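You operate a simulated robot arm through the tools that you are given. There is no shell and no other tool.

You are at the controls of a simulated robot arm. One attempt, no reset.

JOB
Fold the white bobble cloth and shut it away in the grey storage box.
Fine: lid off on to the counter, the cloth folded before it goes in, the lid seated again.

Only the result counts: the job must be done as asked and must still hold three seconds after the hand-in. Knocking over, shifting, dropping, spilling or breaking anything else fails it. A push-on lid holds only when it is set on centred and level and pressed home; a screw cap is set on level and turned clockwise until tight. Flat cloth is picked up by pressing the open fingertips on it (5 to 10 N) and closing them slowly along it; thin cloth reads only 2 to 8 mm in the jaws.

ROBOT AND FRAMES
A 7-joint arm with a two-finger parallel gripper, fixed in place. Base frame: the origin is on the floor under the middle of its stand, x ahead of it, y to its left, z up; the work surface is at about z = 85. Units: cm, degrees, N and s.
With the tool pointing down near the work surface it reaches from about 36 to 78 cm from the base axis. Its first joint turns from -166.0 to 166.0 degrees. Payload 3.91 kg.
Tool frame: the origin (TCP) lies between the finger pads and is the grasp point; the fingertips stand 3 cm ahead of it; z points along the fingers, y is the line along which they close. Largest opening 11 cm; finger width 2, thickness 1; the body of the gripper, 4.8 by 11.2 cm, starts 5.5 cm behind the TCP.
Orientation is that of the tool frame in the base frame, as [roll, pitch, yaw] about the fixed x, y, z axes, in that order (R = Rz(yaw) Ry(pitch) Rx(roll)). With the fingers straight down and closing along the base's y, the tool's x points along the base's -x, its y along +y and its z along -z.

CONTROLS
- The arm moves only by the tool jog_arm. Its argument "increments" is a list of rows, each a list of 7 numbers: the shift along the tool's x, y, z in units of 20 mm (1.0 is 20 mm), then the turn, a rotation vector about the tool's x, y, z in units of 8 degrees (1.0 is 8 degrees), then the closure, from 0 (fully open) to 1 (shut). In form: [[tx, ty, tz, ax, ay, az, fingers], ...]. A call has 1 to 20 rows; each row shifts and turns the commanded pose from where the row before left it, along the tool's axes as they then stand. A call with a number of a shift or a turn outside -1 to 1 is refused whole. Rows are played at 5 a second. More than 5 cm and 8.6 degrees between two rows, or a gripper value outside its range, and nothing of the call is played. A pose out of reach is approached as far as the arm can. The call stops where the force on the tool passes 40 N (or 10 N more than at its start, if that is more) or the arm is blocked; 0.2 s more then pass. The fingers move at their own pace (about 15.3 cm/s each) and stop on an object; they squeeze with about 43 N. The grip force told is the motor's: it shows also when the fingers shut on nothing. Time passes only in rows, and 0.2 s behind the last, so rows that do not move let the fingers close. It gives the time, the measured TCP pose, the force on the tool (base axes), the opening and the grip force at its end, in the units of the frame above (readings bear some noise), with the torque about the TCP (base axes, N m) and any sound that the robot's microphone picked up.
- Cameras (640 x 400 px; columns grow to the right, rows downward): "scene" is fixed at [4.88, 50.46, 157.5]; the picture's right is [-0.63, -0.78, 0.00], its down [-0.59, 0.47, -0.65] and it looks along [0.51, -0.41, -0.76] (base axes); focal length 319 px, centre (320, 200). "wrist" rides on the gripper at [7.7, 0.7, -11.5] in the tool frame; the picture's right is [-0.09, 1.00, 0.00], its down [-0.80, -0.07, -0.59] and it looks along [-0.59, -0.05, 0.80] (tool axes); focal length 270 px, centre (320, 200). There is no depth. A picture from a camera that has moved, and an enlarged one, comes with that camera's place and axes in the base frame and with its lens. The place of the scene camera against the robot may be out by one fixed shift of up to 2.5 cm in any direction.
- get_image(camera): a new picture of that camera. No time passes.
- slide_trunk(by): slides the trunk up (or, below 0, down) by that many cm; the arm rides with it, the base frame stays. It gives what a move gives, with no picture.
- enlarge(camera, box): a new picture of the part [left, top, right, bottom] of that camera's present view, enlarged. No time passes.
- job_done(): hands the job in; it is judged then, once.

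Places have to be worked out from the pictures, the camera data and where the tool is seen. Open the gripper and draw the arm clear of the work before you hand the job in, unless the task says otherwise.

The tools are called after "Request:" as name(argument=value, ...) on one line, values as JSON. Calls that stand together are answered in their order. jog_arm: Moves the arm, as the interface text tells. Its arguments: {"type":"object","properties":{"increments":{"type":"array"}},"required":["increments"]} The other tools are called the same way: slide_trunk (by) moves the trunk up or down; get_image (camera) takes a picture; enlarge (camera, box) takes an enlarged picture of a part of a camera's view; job_done () hands the job in.

At the start:

```text
time: 0.0
position: [42.39, 1.13, 117.5]
ee_rot: [180.0, 0.0, -180.0]
ft_force: [0.0, 0.9, -0.1]
wrist_torque: [0.0, 0.0, 0.03]
width: 11.02
gripper_force: 0.1
trunk travel left (down, up): [-57.5, 3.5]
```

scene: 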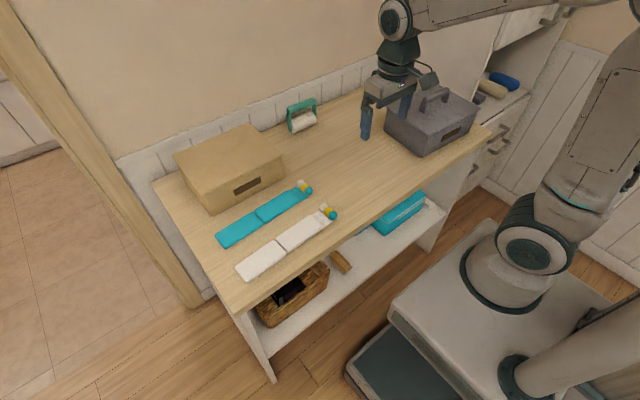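
wrist: 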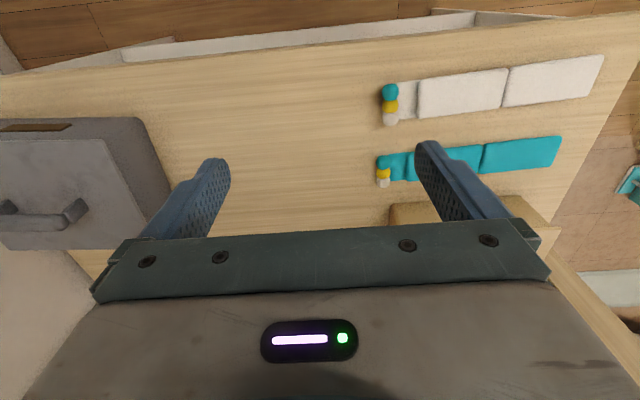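

I begin by looking closer at the grey box with its handle and at the white cloth with its bobbles.

Request:
enlarge(camera="scene", box=[340, 60, 520, 172])

Request:
enlarge(camera="scene", box=[200, 165, 360, 290])

Request:
enlarge(camera="wrist", box=[360, 40, 640, 215])

Request:
enlarge(camera="wrist", box=[0, 90, 240, 290])

```text
3.56 times, centred on (430, 116) of scene
camera zoom: at [4.88, 50.46, 157.5], right [-0.63, -0.78, 0.0], down [-0.59, 0.47, -0.65], along [0.51, -0.41, -0.76], focal length 1135 px, centre (-71, 499)
```

zoom: 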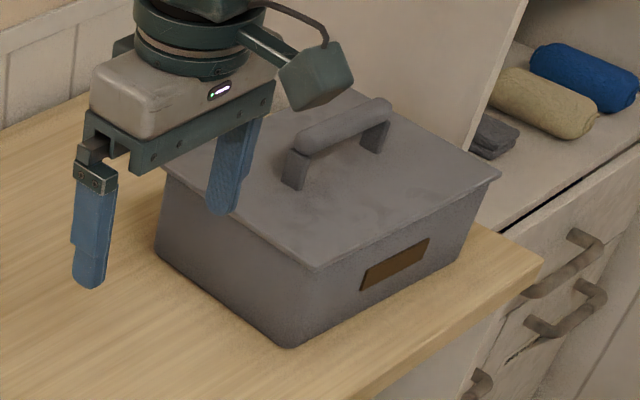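

```text
3.20 times, centred on (280, 228) of scene
camera zoom: at [4.88, 50.46, 157.5], right [-0.63, -0.78, 0.0], down [-0.59, 0.47, -0.65], along [0.51, -0.41, -0.76], focal length 1022 px, centre (448, 112)
```

zoom: 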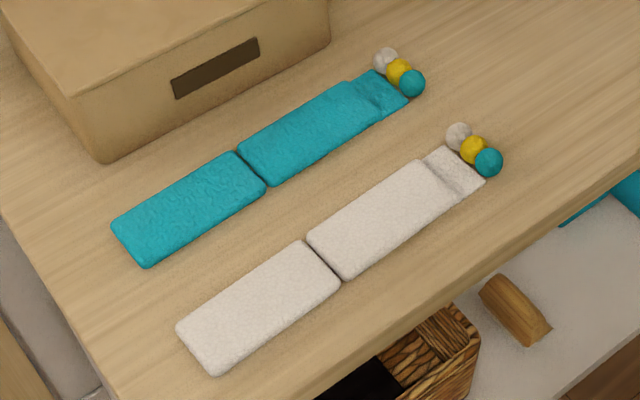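

```text
2.29 times, centred on (500, 128) of wrist
camera zoom: at [34.84, 1.68, 128.88], right [0.09, 1.0, 0.0], down [0.8, -0.07, 0.59], along [0.59, -0.05, -0.8], focal length 618 px, centre (-91, 366)
```

zoom: 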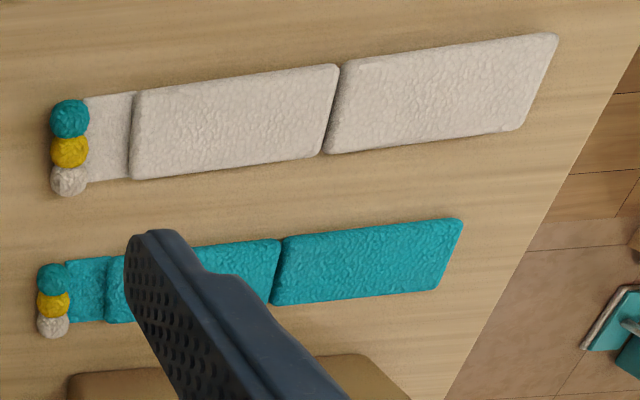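

```text
2.00 times, centred on (120, 190) of wrist
camera zoom: at [34.84, 1.68, 128.88], right [0.09, 1.0, 0.0], down [0.8, -0.07, 0.59], along [0.59, -0.05, -0.8], focal length 541 px, centre (720, 220)
```

zoom: 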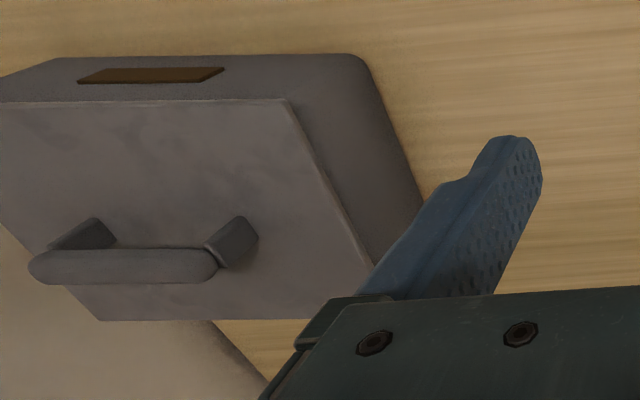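

The grey box sits at about x 46–66, y −53 to −27, with its lid top near z ≈ 97 and a bar handle running roughly along y. I move toward it at the present height and turn the tool about 80° so the fingers will close across the handle bar, then look again.

Request:
jog_arm(increments=[[-0.63, -0.95, -0.2, 0, 0, 0, 0], [-0.63, -0.95, -0.2, 0, 0, 0, 0], [-0.63, -0.95, -0.2, 0, 0, 0, 0], [-0.63, -0.95, -0.2, 0, 0, 0, 0], [-0.63, -0.95, -0.2, 0, 0, 0, 0], [-0.63, -0.95, -0.2, 0, 0, 0, 0], [-0.63, -0.95, -0.2, 0, 0, 0, 0], [-0.63, -0.95, -0.2, 0, 0, 0, 0], [-0.63, -0.95, 0, 0, 0, 0, 0], [-0.63, -0.95, 0, 0, 0, 0, 0], [0, 0, 0, 0, 0, 1, 0], [0, 0, 0, 0, 0, 1, 0], [0, 0, 0, 0, 0, 1, 0], [0, 0, 0, 0, 0, 1, 0], [0, 0, 0, 0, 0, 1, 0], [0, 0, 0, 0, 0, 1, 0], [0, 0, 0, 0, 0, 1, 0], [0, 0, 0, 0, 0, 1, 0], [0, 0, 0, 0, 0, 1, 0], [0, 0, 0, 0, 0, 1, 0]])

Request:
get_image(camera="wrist")

Request:
get_image(camera="scene")

```text
time: 4.2
position: [55.12, -17.88, 120.68]
ee_rot: [179.9, 0.0, 99.9]
ft_force: [0.5, 0.3, -0.1]
wrist_torque: [0.04, 0.01, -0.04]
width: 11.01
gripper_force: 0.1
trunk travel left (down, up): [-57.5, 3.5]
```

```text
taken
camera wrist: at [54.51, -10.28, 132.04], right [1.0, 0.08, 0.0], down [0.07, -0.8, 0.59], along [0.05, -0.59, -0.8], focal length 270 px, centre (320, 200)
```

wrist: 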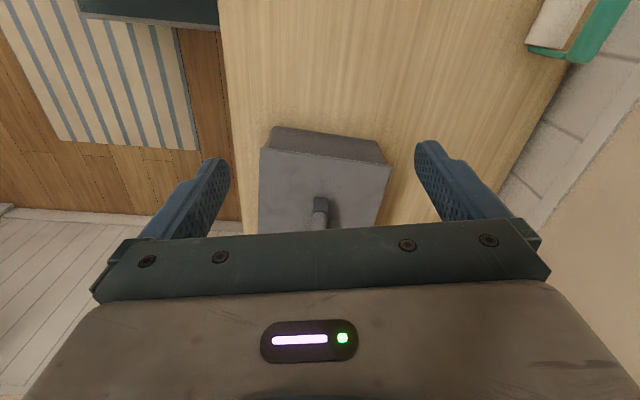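

```text
taken
```

scene: 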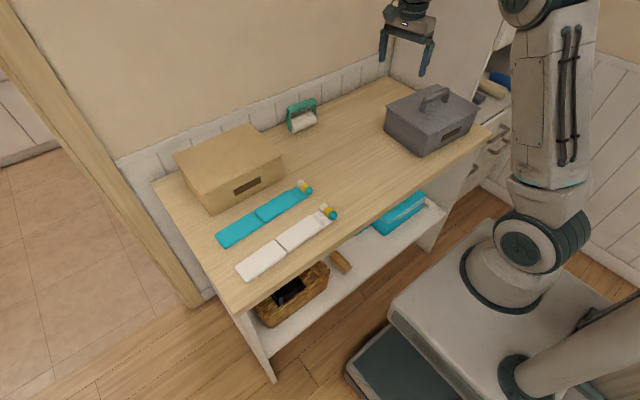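

The box lies ahead with its handle in view now; I enlarge both views to measure the lid and handle.

Request:
enlarge(camera="wrist", box=[230, 110, 410, 235])

Request:
enlarge(camera="scene", box=[370, 70, 500, 165])

```text
3.20 times, centred on (320, 172) of wrist
camera zoom: at [54.51, -10.28, 132.04], right [1.0, 0.08, 0.0], down [0.07, -0.8, 0.59], along [0.05, -0.59, -0.8], focal length 865 px, centre (320, 288)
```

zoom: 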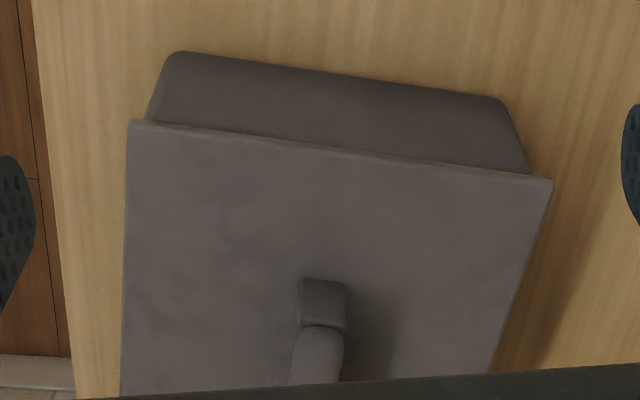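

```text
4.21 times, centred on (435, 118) of scene
camera zoom: at [4.88, 50.46, 157.5], right [-0.63, -0.78, 0.0], down [-0.59, 0.47, -0.65], along [0.51, -0.41, -0.76], focal length 1344 px, centre (-164, 547)
```

zoom: 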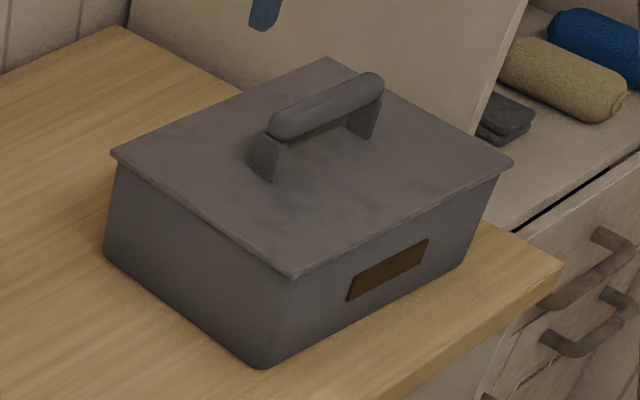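

Two wrist views agree: lid top z ≈ 94.7, lid about 20 × 26 cm centred near (56.3, −42.5), turned about −4°, handle bar at z ≈ 99.5. I line up the yaw (86°) and go above the handle at z ≈ 110 to check.

Request:
jog_arm(increments=[[0, 0, 0, 0, 0, 0.85, 0], [0, 0, 0, 0, 0, 0.86, 0], [-0.879, 0.097, 0.38, 0, 0, 0, 0], [-0.879, 0.097, 0.38, 0, 0, 0, 0], [-0.879, 0.097, 0.38, 0, 0, 0, 0], [-0.879, 0.097, 0.38, 0, 0, 0, 0], [-0.879, 0.097, 0.38, 0, 0, 0, 0], [-0.879, 0.097, 0.38, 0, 0, 0, 0], [-0.879, 0.097, 0.38, 0, 0, 0, 0], [-0.879, 0.097, 0.38, 0, 0, 0, 0], [-0.879, 0.097, 0.38, 0, 0, 0, 0], [-0.879, 0.097, 0.38, 0, 0, 0, 0], [-0.879, 0.097, 0.38, 0, 0, 0, 0], [-0.879, 0.097, 0.38, 0, 0, 0, 0], [-0.879, 0.097, 0.38, 0, 0, 0, 0], [-0.879, 0.097, 0.38, 0, 0, 0, 0]])

Request:
get_image(camera="wrist")

Request:
enlarge(camera="scene", box=[350, 30, 520, 165])

```text
time: 7.6
position: [56.1, -42.83, 110.07]
ee_rot: [-180.0, 0.0, 86.3]
ft_force: [-0.1, -0.6, 0.5]
wrist_torque: [0.06, -0.01, 0.01]
width: 11.0
gripper_force: 0.1
trunk travel left (down, up): [-57.5, 3.5]
```

```text
taken
camera wrist: at [57.37, -35.27, 121.43], right [0.99, -0.15, 0.0], down [-0.12, -0.8, 0.59], along [-0.09, -0.59, -0.8], focal length 270 px, centre (320, 200)
```

wrist: 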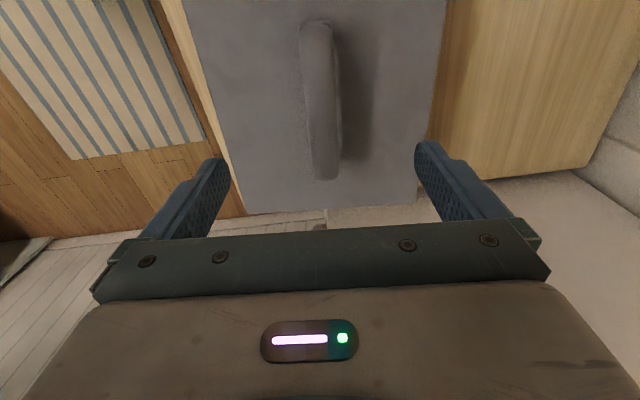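

```text
2.96 times, centred on (435, 98) of scene
camera zoom: at [4.88, 50.46, 157.5], right [-0.63, -0.78, 0.0], down [-0.59, 0.47, -0.65], along [0.51, -0.41, -0.76], focal length 946 px, centre (-21, 504)
```

zoom: 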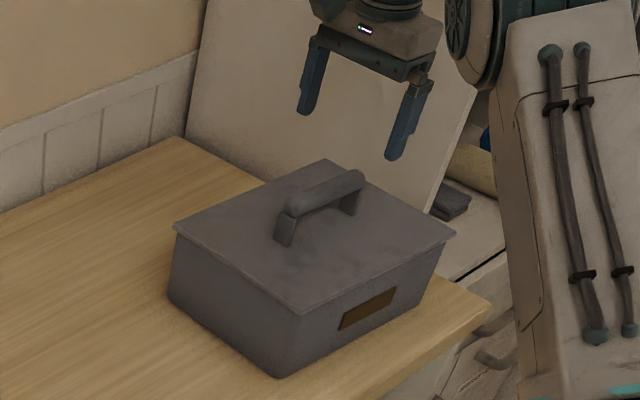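

The bar's middle reads about (56.45, −42.6) at z ≈ 99.5, so I shift 0.3 cm along the closing line and descend with open fingers around it, fingertips staying clear of the lid.

Request:
jog_arm(increments=[[0.05, 0.15, 0.5, 0, 0, 0, 0], [0.05, 0, 0.9, 0, 0, 0, 0], [0, 0, 0.9, 0, 0, 0, 0], [0, 0, 0.9, 0, 0, 0, 0], [0, 0, 0.9, 0, 0, 0, 0.3], [0, 0, 0.6, 0, 0, 0, 0.5], [0, 0, 0.5, 0, 0, 0, 0.6], [0, 0, 0, 0, 0, 0, 0.65]])

Request:
get_image(camera="wrist")

Request:
enlarge(camera="scene", box=[350, 30, 520, 165])

```text
time: 9.4
position: [56.37, -42.72, 99.67]
ee_rot: [180.0, 0.1, 86.3]
ft_force: [0.4, 0.5, -0.2]
wrist_torque: [0.03, 0.03, -0.02]
width: 3.85
gripper_force: 0.1
trunk travel left (down, up): [-57.5, 3.5]
```

```text
taken
camera wrist: at [57.58, -35.17, 111.02], right [0.99, -0.15, 0.0], down [-0.12, -0.79, 0.59], along [-0.09, -0.59, -0.8], focal length 270 px, centre (320, 200)
```

wrist: 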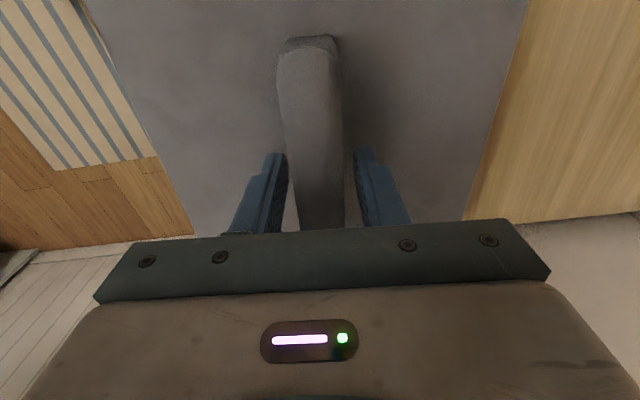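

```text
2.96 times, centred on (435, 98) of scene
camera zoom: at [4.88, 50.46, 157.5], right [-0.63, -0.78, 0.0], down [-0.59, 0.47, -0.65], along [0.51, -0.41, -0.76], focal length 946 px, centre (-21, 504)
```

zoom: 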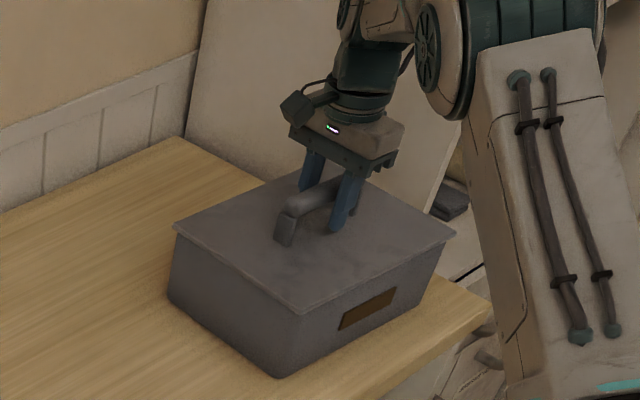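

The bar sits between the fingers, about 0.15 cm off centre to the left. I correct that and close slowly, watching the force.

Request:
jog_arm(increments=[[0, -0.07, 0, 0, 0, 0, 0.65], [0, 0, 0, 0, 0, 0, 0.7], [0, 0, 0, 0, 0, 0, 0.73], [0, 0, 0, 0, 0, 0, 0.75], [0, 0, 0, 0, 0, 0, 0.77], [0, 0, 0, 0, 0, 0, 0.79], [0, 0, 0, 0, 0, 0, 0.81]])

```text
time: 11.0
position: [56.28, -42.66, 99.63]
ee_rot: [-180.0, -0.1, 86.4]
ft_force: [1.2, 0.0, 0.6]
wrist_torque: [-0.08, -0.03, -0.08]
width: 2.35
gripper_force: 42.8
trunk travel left (down, up): [-57.5, 3.5]
```

The bar is gripped at 2.35 cm with hardly any side force. I shut the command fully and lift gently straight up, watching for the lid to come free.

Request:
jog_arm(increments=[[0, 0, 0, 0, 0, 0, 1], [0, 0, 0, 0, 0, 0, 1], [0, 0, -0.05, 0, 0, 0, 1], [0, 0, -0.05, 0, 0, 0, 1], [0, 0, -0.05, 0, 0, 0, 1], [0, 0, -0.1, 0, 0, 0, 1]])

Request:
enlarge(camera="scene", box=[350, 30, 520, 165])

```text
time: 12.4
position: [56.23, -42.57, 100.13]
ee_rot: [180.0, 0.1, 86.3]
ft_force: [-0.4, 0.2, -2.1]
wrist_torque: [-0.02, 0.03, 0.01]
width: 2.37
gripper_force: 42.9
trunk travel left (down, up): [-57.5, 3.5]
```

```text
2.96 times, centred on (435, 98) of scene
camera zoom: at [4.88, 50.46, 157.5], right [-0.63, -0.78, 0.0], down [-0.59, 0.47, -0.65], along [0.51, -0.41, -0.76], focal length 946 px, centre (-21, 504)
```

zoom: 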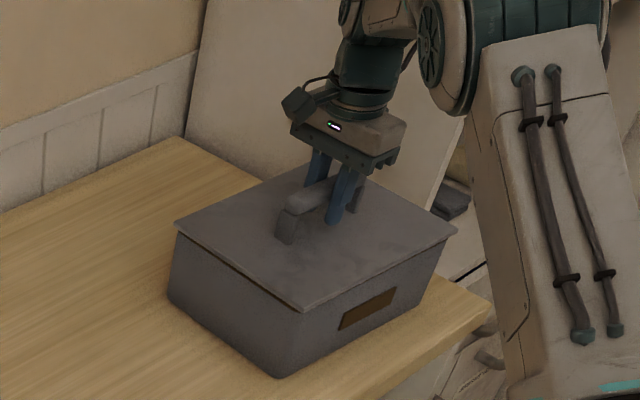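

The lid lifts freely (about 2–3 N weight) with the box staying put. I raise it 12 cm and carry it straight along the tool's x to the free counter area around (58, −10).

Request:
jog_arm(increments=[[0, 0, -0.25, 0, 0, 0, 1], [0, 0, -0.5, 0, 0, 0, 1], [0, 0, -1, 0, 0, 0, 1], [0, 0, -1, 0, 0, 0, 1], [0, 0, -1, 0, 0, 0, 1], [0, 0, -1, 0, 0, 0, 1], [0, 0, -1, 0, 0, 0, 1], [0, 0, 0, 0, 0, 0, 1]])

Request:
get_image(camera="scene")

Request:
get_image(camera="wrist")

```text
time: 14.2
position: [56.44, -42.55, 111.58]
ee_rot: [180.0, 0.0, 86.4]
ft_force: [-0.3, 0.3, -1.3]
wrist_torque: [-0.03, -0.03, 0.0]
width: 2.35
gripper_force: 43.1
trunk travel left (down, up): [-57.5, 3.5]
```

```text
taken
```

scene: 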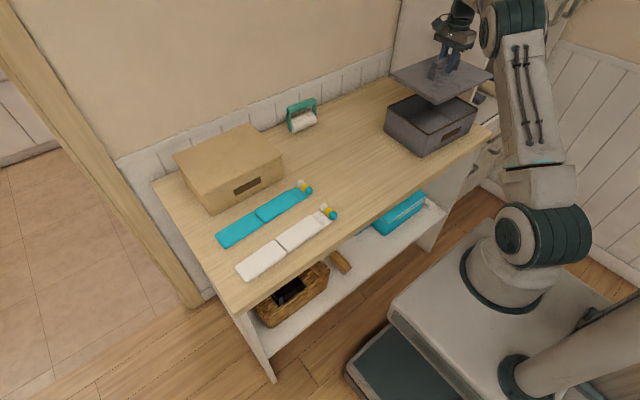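

```text
taken
camera wrist: at [57.74, -35.08, 122.92], right [0.99, -0.15, 0.0], down [-0.12, -0.79, 0.59], along [-0.09, -0.59, -0.8], focal length 270 px, centre (320, 200)
```

wrist: 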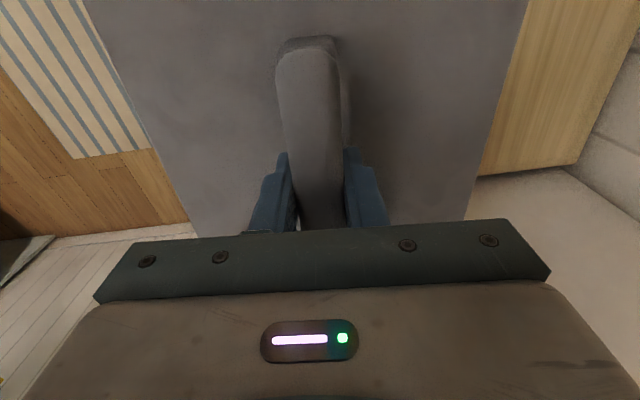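

The lid is off and level with the box unmoved below. Now I carry it across to the free counter area.

Request:
jog_arm(increments=[[0.92, 0, 0, 0, 0, 0, 1], [0.92, 0, 0, 0, 0, 0, 1], [0.92, 0, 0, 0, 0, 0, 1], [0.92, 0, 0, 0, 0, 0, 1], [0.92, 0, 0, 0, 0, 0, 1], [0.92, 0, 0, 0, 0, 0, 1], [0.92, 0, 0, 0, 0, 0, 1], [0.92, 0, 0, 0, 0, 0, 1], [0.92, 0, 0, 0, 0, 0, 1], [0.92, 0, 0, 0, 0, 0, 1], [0.92, 0, 0, 0, 0, 0, 1], [0.92, 0, 0, 0, 0, 0, 1], [0.92, 0, 0, 0, 0, 0, 1], [0.92, 0, 0, 0, 0, 0, 1], [0.92, 0, 0, 0, 0, 0, 1], [0.92, 0, 0, 0, 0, 0, 1], [0.92, 0, 0, 0, 0, 0, 1], [0.92, 0, 0, 0, 0, 0, 1], [0, 0, 0, 0, 0, 0, 1], [0, 0, 0, 0, 0, 0, 1]])

Request:
get_image(camera="scene")

Request:
get_image(camera="wrist")

```text
time: 18.4
position: [58.48, -9.36, 111.73]
ee_rot: [-179.9, 0.0, 86.3]
ft_force: [0.1, -0.6, -1.9]
wrist_torque: [0.01, -0.01, -0.01]
width: 2.37
gripper_force: 43.5
trunk travel left (down, up): [-57.5, 3.5]
```

```text
taken
```

scene: 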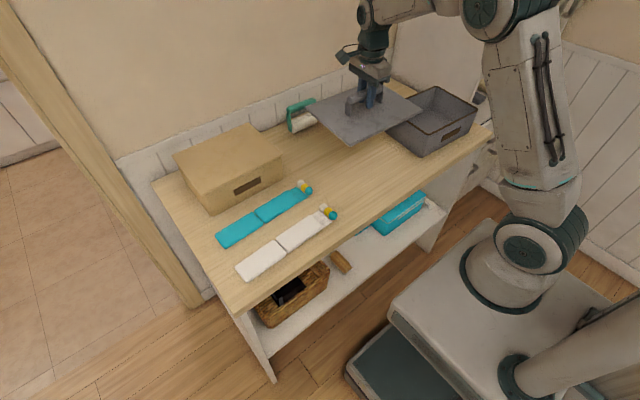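

```text
taken
camera wrist: at [59.61, -1.75, 123.04], right [0.99, -0.15, 0.0], down [-0.12, -0.79, 0.59], along [-0.09, -0.59, -0.8], focal length 270 px, centre (320, 200)
```

wrist: 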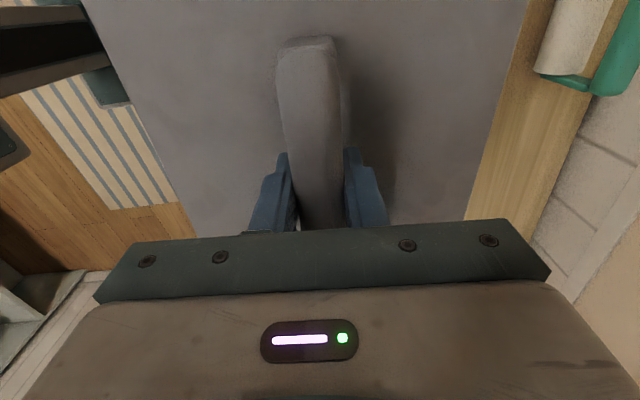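

The lid hangs over free counter between the box and the cloths. I lower it to just above the counter, then check before the last gentle approach.

Request:
jog_arm(increments=[[0, 0, 1, 0, 0, 0, 1], [0, 0, 1, 0, 0, 0, 1], [0, 0, 1, 0, 0, 0, 1], [0, 0, 1, 0, 0, 0, 1], [0, 0, 1, 0, 0, 0, 1], [0, 0, 1, 0, 0, 0, 1], [0, 0, 1, 0, 0, 0, 1], [0, 0, 0.7, 0, 0, 0, 1], [0, 0, 0.5, 0, 0, 0, 1], [0, 0, 0, 0, 0, 0, 1]])

Request:
enlarge(camera="scene", box=[270, 50, 500, 210])

```text
time: 20.6
position: [58.56, -9.33, 95.34]
ee_rot: [-179.9, 0.0, 86.3]
ft_force: [-0.1, 0.3, -1.3]
wrist_torque: [-0.01, 0.01, 0.0]
width: 2.36
gripper_force: 43.0
trunk travel left (down, up): [-57.5, 3.5]
```

```text
2.50 times, centred on (385, 130) of scene
camera zoom: at [4.88, 50.46, 157.5], right [-0.63, -0.78, 0.0], down [-0.59, 0.47, -0.65], along [0.51, -0.41, -0.76], focal length 798 px, centre (158, 375)
```

zoom: 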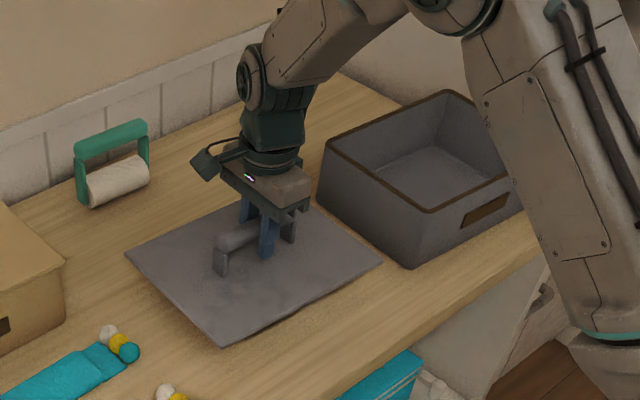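

The lid is level and clear of everything. I lower the last few centimetres slowly to find first contact.

Request:
jog_arm(increments=[[0, 0, 0.2, 0, 0, 0, 1], [0, 0, 0.2, 0, 0, 0, 1], [0, 0, 0.2, 0, 0, 0, 1], [0, 0, 0.15, 0, 0, 0, 1], [0, 0, 0.15, 0, 0, 0, 1], [0, 0, 0.1, 0, 0, 0, 1], [0, 0, 0.1, 0, 0, 0, 1]])

```text
time: 22.2
position: [58.39, -9.38, 93.07]
ee_rot: [180.0, 0.0, 86.3]
ft_force: [-0.1, 0.2, -2.0]
wrist_torque: [-0.03, -0.01, -0.01]
width: 2.35
gripper_force: 43.5
trunk travel left (down, up): [-57.5, 3.5]
```

No contact yet at z = 93.1; I go on in finer steps.

Request:
jog_arm(increments=[[0, 0, 0.1, 0, 0, 0, 1], [0, 0, 0.1, 0, 0, 0, 1], [0, 0, 0.1, 0, 0, 0, 1], [0, 0, 0.05, 0, 0, 0, 1], [0, 0, 0.05, 0, 0, 0, 1], [0, 0, 0.05, 0, 0, 0, 1]])

```text
time: 23.6
position: [58.6, -9.5, 92.29]
ee_rot: [180.0, -0.1, 86.4]
ft_force: [-0.6, 0.7, -1.3]
wrist_torque: [-0.01, -0.03, -0.02]
width: 2.37
gripper_force: 42.6
trunk travel left (down, up): [-57.5, 3.5]
```

Request:
jog_arm(increments=[[0, 0, 0.05, 0, 0, 0, 1], [0, 0, 0.05, 0, 0, 0, 1], [0, 0, 0.05, 0, 0, 0, 1], [0, 0, 0.05, 0, 0, 0, 1], [0, 0, 0.05, 0, 0, 0, 1], [0, 0, 0, 0, 0, 0, 1]])

Request:
enlarge(camera="scene", box=[270, 90, 430, 190])

```text
time: 25.0
position: [58.54, -9.47, 91.72]
ee_rot: [180.0, 0.0, 86.3]
ft_force: [0.2, -0.4, -1.3]
wrist_torque: [-0.01, -0.01, 0.06]
width: 2.39
gripper_force: 43.5
trunk travel left (down, up): [-57.5, 3.5]
```

```text
4.00 times, centred on (350, 140) of scene
camera zoom: at [4.88, 50.46, 157.5], right [-0.63, -0.78, 0.0], down [-0.59, 0.47, -0.65], along [0.51, -0.41, -0.76], focal length 1277 px, centre (200, 440)
```

zoom: 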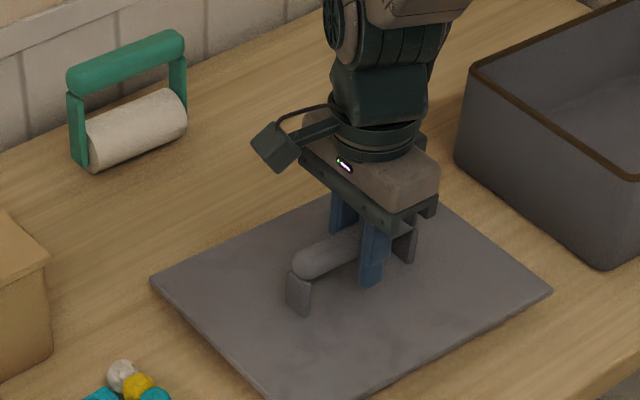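

Still no contact at z ≈ 91.7 and the lid is seen just above the counter. I continue in fine steps.

Request:
jog_arm(increments=[[0, 0, 0.05, 0, 0, 0, 1], [0, 0, 0.05, 0, 0, 0, 1], [0, 0, 0.05, 0, 0, 0, 1], [0, 0, 0.05, 0, 0, 0, 1], [0, 0, 0, 0, 0, 0, 1]])

```text
time: 26.2
position: [58.44, -9.5, 91.43]
ee_rot: [179.9, 0.1, 86.3]
ft_force: [-3.5, 0.0, 9.1]
wrist_torque: [0.15, 0.27, 0.09]
width: 2.36
gripper_force: 42.3
trunk travel left (down, up): [-57.5, 3.5]
```

Contact with the counter is felt (about 10 N) at z ≈ 91.4, so the lid rests. I ease off a millimetre, then open the fingers and rise clear of the handle.

Request:
jog_arm(increments=[[0, 0, -0.08, 0, 0, 0, 1], [0, 0, 0, 0, 0, 0, 0.7], [0, 0, 0, 0, 0, 0, 0.5], [0, 0, 0, 0, 0, 0, 0.3], [0, 0, 0, 0, 0, 0, 0.1], [0, 0, -0.3, 0, 0, 0, 0], [0, 0, -0.6, 0, 0, 0, 0], [0, 0, -1, 0, 0, 0, 0], [0, 0, -1, 0, 0, 0, 0], [0, 0, -1, 0, 0, 0, 0], [0, 0, -1, 0, 0, 0, 0], [0, 0, -1, 0, 0, 0, 0], [0, 0, -1, 0, 0, 0, 0], [0, 0, -1, 0, 0, 0, 0]])

Request:
get_image(camera="wrist")

Request:
get_image(camera="scene")

```text
time: 29.2
position: [58.55, -9.26, 107.18]
ee_rot: [-180.0, 0.0, 86.2]
ft_force: [0.3, 0.1, -0.3]
wrist_torque: [-0.01, 0.0, 0.01]
width: 10.97
gripper_force: 0.1
trunk travel left (down, up): [-57.5, 3.5]
```

```text
taken
camera wrist: at [59.76, -1.81, 118.55], right [0.99, -0.15, 0.0], down [-0.12, -0.79, 0.59], along [-0.09, -0.59, -0.8], focal length 270 px, centre (320, 200)
```

wrist: 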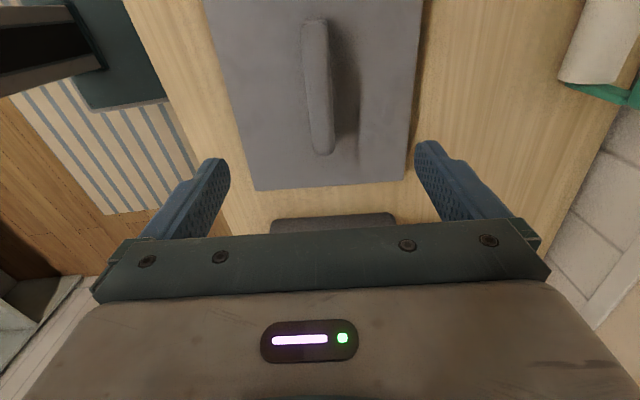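

```text
taken
```

scene: 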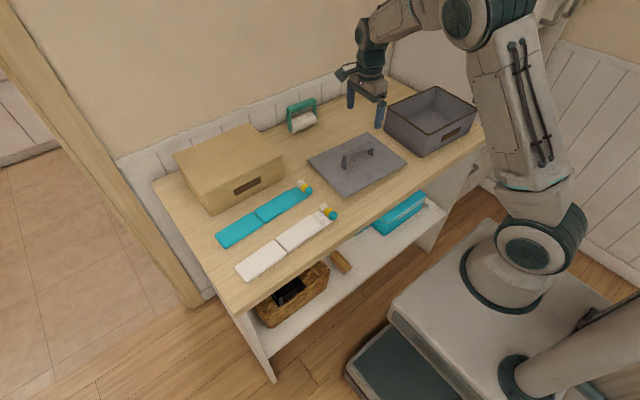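

The lid lies safely on the counter. Next I go over the white cloth, turning the tool back so I can view it from above and measure it.

Request:
jog_arm(increments=[[0.938, -0.613, -0.267, 0, 0, 0, 0], [0.938, -0.613, -0.267, 0, 0, 0, 0], [0.938, -0.613, -0.267, 0, 0, 0, 0], [0.938, -0.613, -0.267, 0, 0, 0, 0], [0.938, -0.613, -0.267, 0, 0, 0, 0], [0.938, -0.613, -0.267, 0, 0, 0, 0], [0.938, -0.613, -0.267, 0, 0, 0, 0], [0.938, -0.613, -0.267, 0, 0, 0, 0], [0.938, -0.613, -0.267, 0, 0, 0, 0], [0.938, -0.613, -0.267, 0, 0, 0, 0], [0.938, -0.613, -0.267, 0, 0, 0, 0], [0.938, -0.613, -0.267, 0, 0, 0, 0], [0.938, -0.613, -0.267, 0, 0, 0, 0], [0.938, -0.613, -0.267, 0, 0, 0, 0], [0.938, -0.613, -0.267, 0, 0, 0, 0], [0, 0, 0, 0, 0, -1, 0], [0, 0, 0, 0, 0, -1, 0], [0, 0, 0, 0, 0, -1, 0], [0, 0, 0, 0, 0, -1, 0], [0, 0, 0, 0, 0, -1, 0]])

Request:
jog_arm(increments=[[0, 0, 0, 0, 0, -1, 0], [0, 0, 0, 0, 0, -1, 0], [0, 0, 0, 0, 0, -1, 0], [0, 0, 0, 0, 0, -1, 0], [0, 0, 0, 0, 0, -1, 0], [0, 0, 0, 0, 0, -1, 0], [0, 0, 0, 0, 0, -0.72, 0], [0, 0, 0, 0, 0, 0, 0]])

Request:
get_image(camera="wrist")

Request:
get_image(camera="scene")

```text
time: 33.4
position: [41.92, 19.77, 115.15]
ee_rot: [-180.0, 0.0, 126.5]
ft_force: [0.3, 1.1, -0.1]
wrist_torque: [-0.03, 0.01, -0.01]
width: 11.01
gripper_force: 0.0
trunk travel left (down, up): [-57.5, 3.5]
```

```text
time: 35.2
position: [41.83, 20.11, 115.14]
ee_rot: [180.0, 0.1, -179.8]
ft_force: [-1.4, 1.4, 0.5]
wrist_torque: [0.02, -0.04, 0.01]
width: 11.0
gripper_force: 0.1
trunk travel left (down, up): [-57.5, 3.5]
```

```text
taken
camera wrist: at [34.25, 20.44, 126.49], right [0.09, 1.0, 0.0], down [0.8, -0.07, 0.59], along [0.59, -0.05, -0.8], focal length 270 px, centre (320, 200)
```

wrist: 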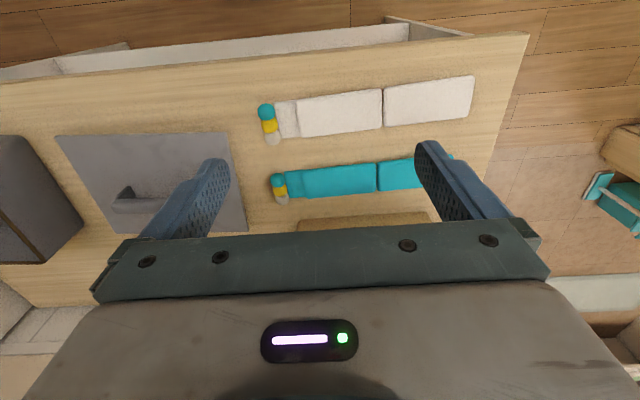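

```text
taken
```

scene: 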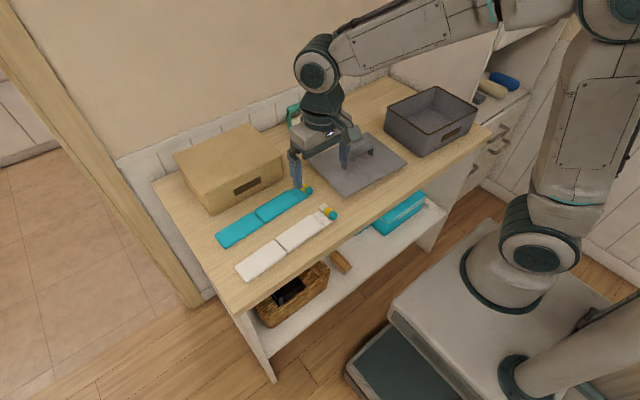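

I enlarge the cloth in this view to measure its panels and crease.

Request:
enlarge(camera="wrist", box=[240, 60, 496, 220])

Request:
enlarge(camera="scene", box=[225, 195, 345, 290])

```text
2.50 times, centred on (368, 140) of wrist
camera zoom: at [34.25, 20.44, 126.49], right [0.09, 1.0, 0.0], down [0.8, -0.07, 0.59], along [0.59, -0.05, -0.8], focal length 676 px, centre (200, 350)
```

zoom: 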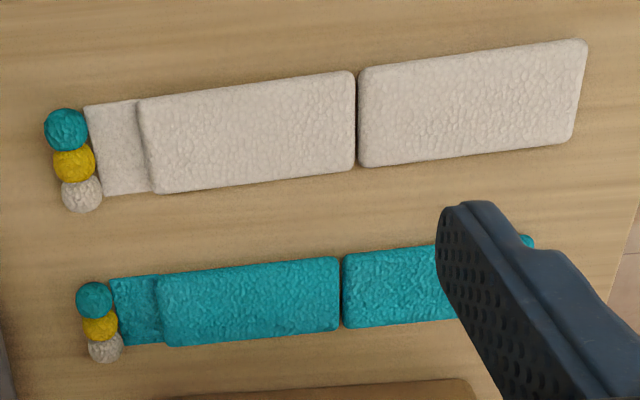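

```text
4.21 times, centred on (285, 242) of scene
camera zoom: at [4.88, 50.46, 157.5], right [-0.63, -0.78, 0.0], down [-0.59, 0.47, -0.65], along [0.51, -0.41, -0.76], focal length 1344 px, centre (467, 21)
```

zoom: 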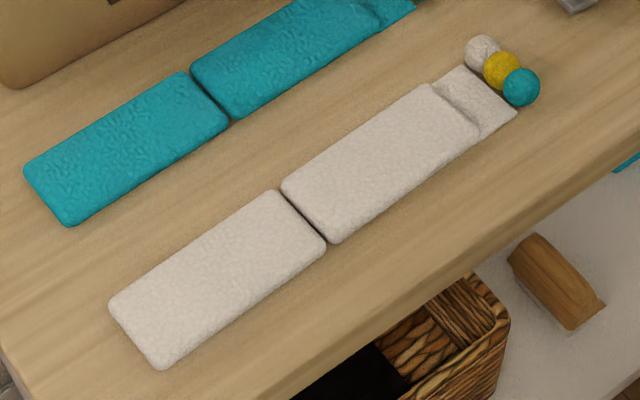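

Measured: the white cloth's axis runs from about (48.6, 16) to (47.6, 41.6), 5.75 cm wide, crease at y ≈ 28.8, bobbles at y ≈ 11.4. I move above the far end of the outer panel (y ≈ 40) and turn so the fingers close across the cloth's width.

Request:
jog_arm(increments=[[-0.264, 0.914, 0.4, 0, 0, 0, 0], [-0.264, 0.914, 0.4, 0, 0, 0, 0], [-0.264, 0.914, 0.4, 0, 0, 0, 0], [-0.264, 0.914, 0.4, 0, 0, 0, 0], [-0.264, 0.914, 0.4, 0, 0, 0, 0], [-0.264, 0.914, 0.4, 0, 0, 0, 0], [-0.264, 0.914, 0.4, 0, 0, 0, 0], [-0.264, 0.914, 0.4, 0, 0, 0, 0], [-0.264, 0.914, 0.4, 0, 0, 0, 0], [-0.264, 0.914, 0.4, 0, 0, 0, 0], [-0.264, 0.914, 0.4, 0, 0, 0, 0], [0, 0, 0, 0, 0, -1, 0], [0, 0, 0, 0, 0, -1, 0], [0, 0, 0, 0, 0, -1, 0], [0, 0, 0, 0, 0, -1, 0], [0, 0, 0, 0, 0, -1, 0], [0, 0, 0, 0, 0, -1, 0], [0, 0, 0, 0, 0, -1, 0], [0, 0, 0, 0, 0, -1, 0], [0, 0, 0, 0, 0, -1, 0]])

Request:
jog_arm(increments=[[0, 0, 0, 0, 0, -1, 0.2], [0, 0, 0, 0, 0, -1, 0.4], [0, 0, 0, 0, 0, -0.5, 0.6], [0, 0, 0, 0, 0, 0, 0.7]])

Request:
get_image(camera="wrist")

Request:
get_image(camera="scene")

```text
time: 39.4
position: [47.86, 39.95, 106.48]
ee_rot: [-180.0, -0.1, -107.8]
ft_force: [0.2, -0.3, 0.1]
wrist_torque: [0.0, 0.01, 0.0]
width: 11.04
gripper_force: 0.0
trunk travel left (down, up): [-57.5, 3.5]
```

```text
time: 40.4
position: [47.63, 39.97, 106.48]
ee_rot: [-180.0, 0.0, -87.9]
ft_force: [0.1, -1.1, 0.0]
wrist_torque: [0.01, 0.01, -0.01]
width: 3.28
gripper_force: 0.0
trunk travel left (down, up): [-57.5, 3.5]
```

```text
taken
camera wrist: at [47.34, 32.2, 117.78], right [-1.0, 0.05, 0.0], down [0.04, 0.8, 0.59], along [0.03, 0.59, -0.8], focal length 270 px, centre (320, 200)
```

wrist: 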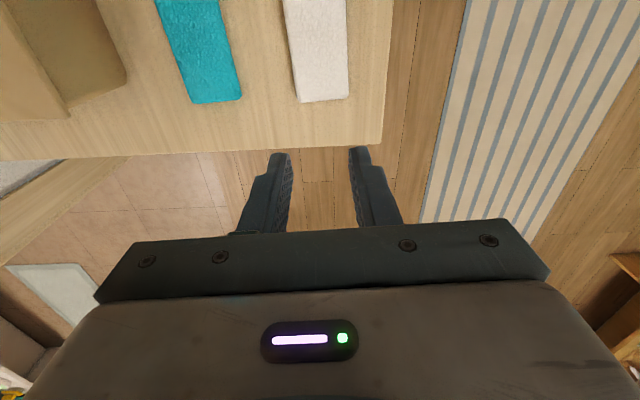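

```text
taken
```

scene: 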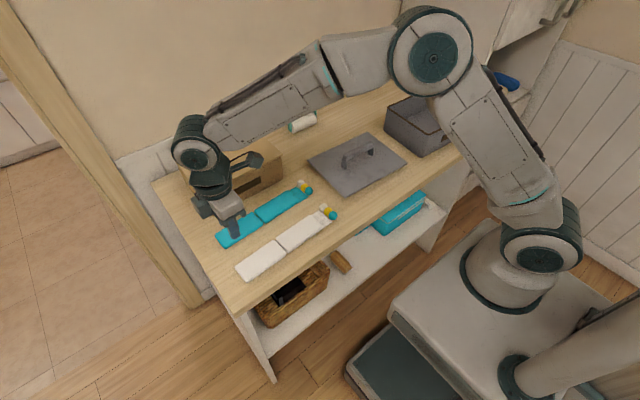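

The panel end edge reads y ≈ 41.35, centre x ≈ 47.45, and the part-closed fingers (3.3 cm gap) are lined up over it. I descend to just above the cloth.

Request:
jog_arm(increments=[[0, 0.07, 1, 0, 0, 0, 0.7], [0, 0, 1, 0, 0, 0, 0.7], [0, 0, 1, 0, 0, 0, 0.7], [0, 0, 1, 0, 0, 0, 0.7], [0, 0, 1, 0, 0, 0, 0.7], [0, 0, 1, 0, 0, 0, 0.7], [0, 0, 1, 0, 0, 0, 0.7], [0, 0, 0.7, 0, 0, 0, 0.7], [0, 0, 0.3, 0, 0, 0, 0.7], [0, 0, 0, 0, 0, 0, 0.7]])

Request:
get_image(camera="wrist")

Request:
enlarge(camera="scene", box=[180, 170, 350, 290])

```text
time: 42.6
position: [47.62, 40.1, 90.49]
ee_rot: [180.0, 0.1, -88.0]
ft_force: [0.4, -0.1, 0.1]
wrist_torque: [-0.02, 0.03, 0.0]
width: 3.3
gripper_force: 0.1
trunk travel left (down, up): [-57.5, 3.5]
```

```text
taken
camera wrist: at [47.18, 32.22, 101.78], right [-1.0, 0.05, 0.0], down [0.04, 0.8, 0.59], along [0.03, 0.59, -0.8], focal length 270 px, centre (320, 200)
```

wrist: 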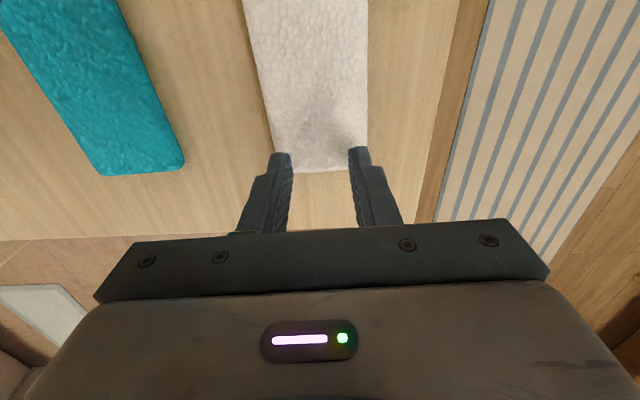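

```text
3.33 times, centred on (265, 230) of scene
camera zoom: at [4.88, 50.46, 157.5], right [-0.63, -0.78, 0.0], down [-0.59, 0.47, -0.65], along [0.51, -0.41, -0.76], focal length 1064 px, centre (503, 100)
```

zoom: 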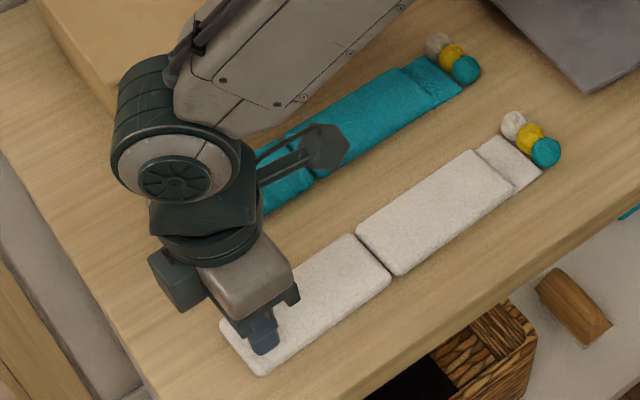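

Fingers are centred on the cloth end with both tips over the panel. I lower slowly until the tips press the cloth.

Request:
jog_arm(increments=[[0, 0, 0.15, 0, 0, 0, 0.7], [0, 0, 0.15, 0, 0, 0, 0.7], [0, 0, 0.1, 0, 0, 0, 0.7], [0, 0, 0.1, 0, 0, 0, 0.7], [0, 0, 0.05, 0, 0, 0, 0.7], [0, 0, 0, 0, 0, 0, 0.7]])

```text
time: 44.0
position: [47.53, 40.05, 89.44]
ee_rot: [-179.9, 0.0, -88.0]
ft_force: [-0.3, -3.8, 8.7]
wrist_torque: [-0.09, 0.07, 0.03]
width: 3.29
gripper_force: 0.1
trunk travel left (down, up): [-57.5, 3.5]
```

Pressing force is 8.7 N, within the wanted range. I now close the fingers slowly along the cloth and watch the reading.

Request:
jog_arm(increments=[[0, 0, 0, 0, 0, 0, 0.72], [0, 0, 0, 0, 0, 0, 0.74], [0, 0, 0, 0, 0, 0, 0.76], [0, 0, 0, 0, 0, 0, 0.78], [0, 0, 0, 0, 0, 0, 0.8], [0, 0, 0, 0, 0, 0, 0.82]])

Request:
enlarge(camera="wrist", box=[220, 80, 420, 240])

```text
time: 45.4
position: [47.37, 40.09, 89.38]
ee_rot: [-179.9, 0.1, -87.9]
ft_force: [-3.2, -1.0, 13.5]
wrist_torque: [-0.07, 0.13, -0.03]
width: 2.45
gripper_force: 4.4
trunk travel left (down, up): [-57.5, 3.5]
```

```text
2.50 times, centred on (320, 160) of wrist
camera zoom: at [47.04, 32.24, 100.74], right [-1.0, 0.05, 0.0], down [0.04, 0.8, 0.6], along [0.03, 0.59, -0.8], focal length 676 px, centre (320, 300)
```

zoom: 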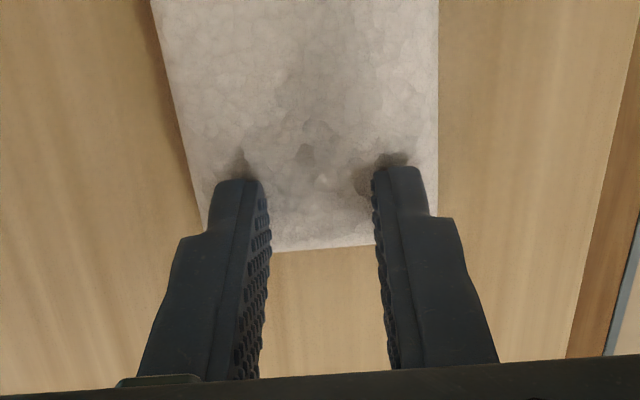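

The fingers drag on the cloth but the press has risen to 13.5 N, so I ease up half a millimetre and keep closing slowly.

Request:
jog_arm(increments=[[0, 0, -0.03, 0, 0, 0, 0.82], [0, 0, 0, 0, 0, 0, 0.84], [0, 0, 0, 0, 0, 0, 0.86], [0, 0, 0, 0, 0, 0, 0.88]])

Request:
enlarge(camera="wrist", box=[220, 80, 420, 240])

```text
time: 46.4
position: [47.51, 40.06, 89.41]
ee_rot: [180.0, 0.1, -88.0]
ft_force: [-4.3, 1.6, 7.9]
wrist_torque: [0.05, 0.15, 0.04]
width: 1.55
gripper_force: 2.1
trunk travel left (down, up): [-57.5, 3.5]
```

```text
2.50 times, centred on (320, 160) of wrist
camera zoom: at [47.1, 32.18, 100.76], right [-1.0, 0.05, 0.0], down [0.04, 0.8, 0.59], along [0.03, 0.59, -0.8], focal length 676 px, centre (320, 300)
```

zoom: 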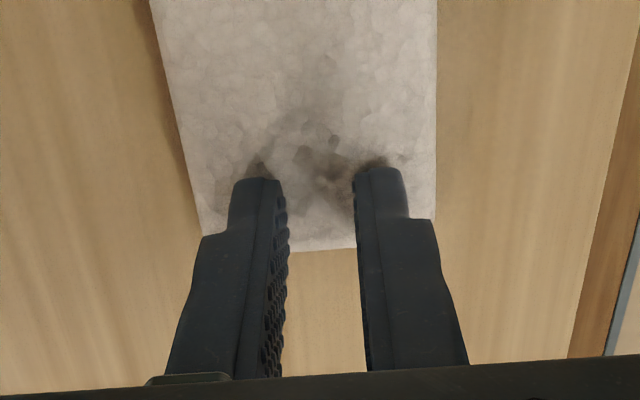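

Press is 7.9 N and the gap 1.55 cm; I go on closing slowly to the end.

Request:
jog_arm(increments=[[0, 0, 0, 0, 0, 0, 0.9], [0, 0, 0, 0, 0, 0, 0.92], [0, 0, 0, 0, 0, 0, 0.94], [0, 0, 0, 0, 0, 0, 0.96], [0, 0, 0, 0, 0, 0, 0.98], [0, 0, 0, 0, 0, 0, 1], [0, 0, 0, 0, 0, 0, 1], [0, 0, 0, 0, 0, 0, 1]])

Request:
enlarge(camera="wrist", box=[220, 80, 420, 240])

```text
time: 48.2
position: [47.64, 39.92, 89.35]
ee_rot: [179.9, -0.1, -87.9]
ft_force: [-1.2, -1.7, 7.1]
wrist_torque: [-0.03, 0.01, -0.05]
width: 0.01
gripper_force: 37.7
trunk travel left (down, up): [-57.5, 3.5]
```

```text
2.50 times, centred on (320, 160) of wrist
camera zoom: at [47.19, 32.13, 100.76], right [-1.0, 0.05, 0.0], down [0.04, 0.8, 0.59], along [0.03, 0.59, -0.8], focal length 676 px, centre (320, 300)
```

zoom: 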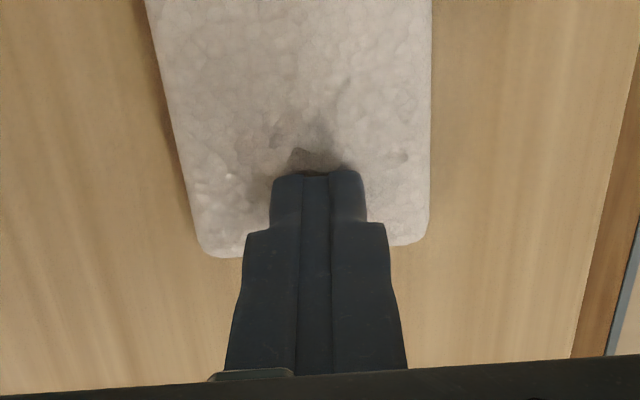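

The jaws shut on nothing (0.01 cm): across its width the panel does not ruck up. I rise, open, and turn 90° so the fingers close along the cloth's length instead.

Request:
jog_arm(increments=[[0, 0, -0.5, 0, 0, 0, 1], [0, 0, -1, 0, 0, 0, 0.8], [0, 0, -1, 0, 0, 0, 0.6], [0, 0, 0, 0, 0, 1, 0.6], [0, 0, 0, 0, 0, 1, 0.6], [0, 0, 0, 0, 0, 1, 0.6], [0, 0, 0, 0, 0, 1, 0.6], [0, 0, 0, 0, 0, 1, 0.6], [0, 0, 0, 0, 0, 1, 0.6], [0, 0, 0, 0, 0, 1, 0.6], [0, 0, 0, 0, 0, 1, 0.6], [0, 0, 0, 0, 0, 1, 0.6], [0, 0, 0, 0, 0, 1, 0.6], [0, 0, 0, 0, 0, 1, 0.6], [0, 0, 0, 0, 0, 0.24, 0.6], [0, -0.5, 0, 0, 0, 0, 0.6], [0, -0.5, 0, 0, 0, 0, 0.6]])

Request:
get_image(camera="wrist")

Request:
enlarge(camera="scene", box=[180, 170, 350, 290])

```text
time: 51.8
position: [47.66, 37.92, 94.3]
ee_rot: [180.0, -0.1, -177.8]
ft_force: [-0.1, -0.1, 0.1]
wrist_torque: [0.0, -0.01, -0.01]
width: 4.4
gripper_force: 0.0
trunk travel left (down, up): [-57.5, 3.5]
```

```text
taken
camera wrist: at [39.91, 38.2, 105.77], right [0.05, 1.0, 0.0], down [0.8, -0.04, 0.59], along [0.59, -0.03, -0.8], focal length 270 px, centre (320, 200)
```

wrist: 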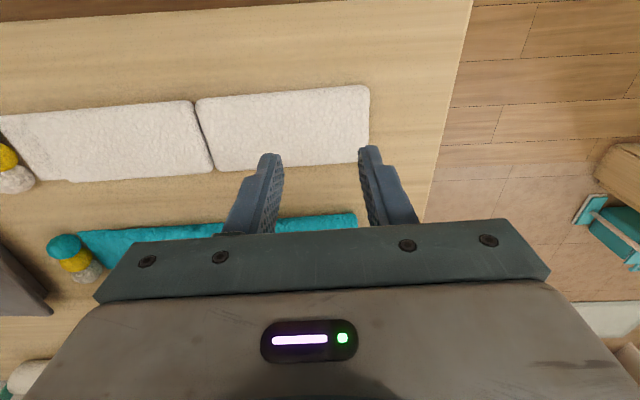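

```text
3.33 times, centred on (265, 230) of scene
camera zoom: at [4.88, 50.46, 157.5], right [-0.63, -0.78, 0.0], down [-0.59, 0.47, -0.65], along [0.51, -0.41, -0.76], focal length 1064 px, centre (503, 100)
```

zoom: 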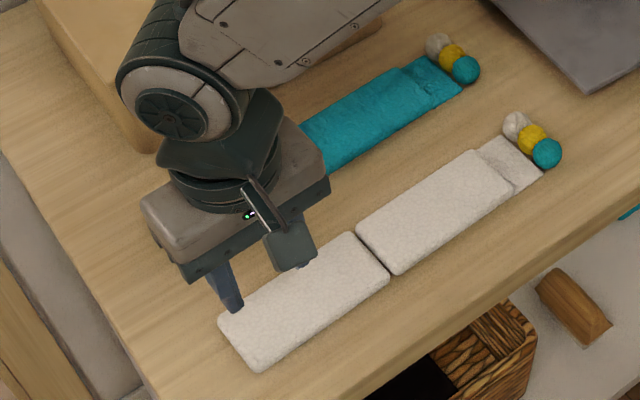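

The cloth has not moved; its end edge is at y ≈ 41.5 and the fingers now straddle y 35–41 on the outer panel. I lower to press again.

Request:
jog_arm(increments=[[0, 0, 0.8, 0, 0, 0, 0.6], [0, 0, 0.8, 0, 0, 0, 0.6], [0, 0, 0.5, 0, 0, 0, 0.6], [0, 0, 0.1, 0, 0, 0, 0.6], [0, 0, 0.1, 0, 0, 0, 0.6], [0, 0, 0.05, 0, 0, 0, 0.6], [0, 0, 0.05, 0, 0, 0, 0.6], [0, 0, 0, 0, 0, 0, 0.6]])

```text
time: 53.6
position: [47.62, 38.01, 89.45]
ee_rot: [-180.0, 0.0, -177.9]
ft_force: [0.2, -0.2, 0.4]
wrist_torque: [-0.02, 0.0, 0.0]
width: 4.4
gripper_force: 0.3
trunk travel left (down, up): [-57.5, 3.5]
```

Request:
jog_arm(increments=[[0, 0, 0.03, 0, 0, 0, 0.6], [0, 0, 0.03, 0, 0, 0, 0.6], [0, 0, 0, 0, 0, 0, 0.6]])

```text
time: 54.4
position: [47.51, 38.17, 89.35]
ee_rot: [-180.0, 0.0, -177.9]
ft_force: [-0.3, -0.5, 2.6]
wrist_torque: [-0.06, 0.02, -0.05]
width: 4.41
gripper_force: 0.1
trunk travel left (down, up): [-57.5, 3.5]
```

Contact has begun (2.6 N); a little further down brings it to the wanted 7–8 N.

Request:
jog_arm(increments=[[0, 0, 0.025, 0, 0, 0, 0.6], [0, 0, 0, 0, 0, 0, 0.6]])

```text
time: 55.0
position: [47.54, 38.04, 89.41]
ee_rot: [180.0, 0.2, -177.9]
ft_force: [1.3, 0.2, 8.1]
wrist_torque: [-0.07, 0.0, 0.05]
width: 4.4
gripper_force: 0.0
trunk travel left (down, up): [-57.5, 3.5]
```

The press reads 8.1 N. I close slowly in small portions along the cloth's length.

Request:
jog_arm(increments=[[0, 0, 0, 0, 0, 0, 0.62], [0, 0, 0, 0, 0, 0, 0.64], [0, 0, 0, 0, 0, 0, 0.66], [0, 0, 0, 0, 0, 0, 0.68]])

Request:
enlarge(camera="wrist", box=[160, 80, 420, 240])

```text
time: 56.0
position: [47.6, 38.01, 89.45]
ee_rot: [-180.0, 0.0, -177.9]
ft_force: [1.4, -4.6, 11.9]
wrist_torque: [-0.21, -0.04, -0.02]
width: 3.87
gripper_force: 3.6
trunk travel left (down, up): [-57.5, 3.5]
```

```text
2.46 times, centred on (290, 160) of wrist
camera zoom: at [39.9, 38.26, 100.75], right [0.05, 1.0, 0.0], down [0.8, -0.04, 0.59], along [0.59, -0.03, -0.8], focal length 665 px, centre (394, 298)
```

zoom: 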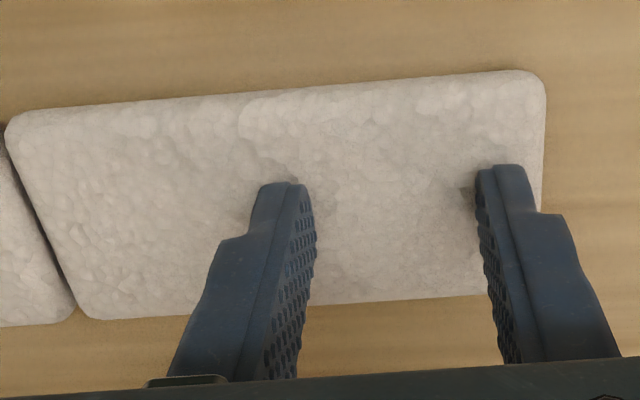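

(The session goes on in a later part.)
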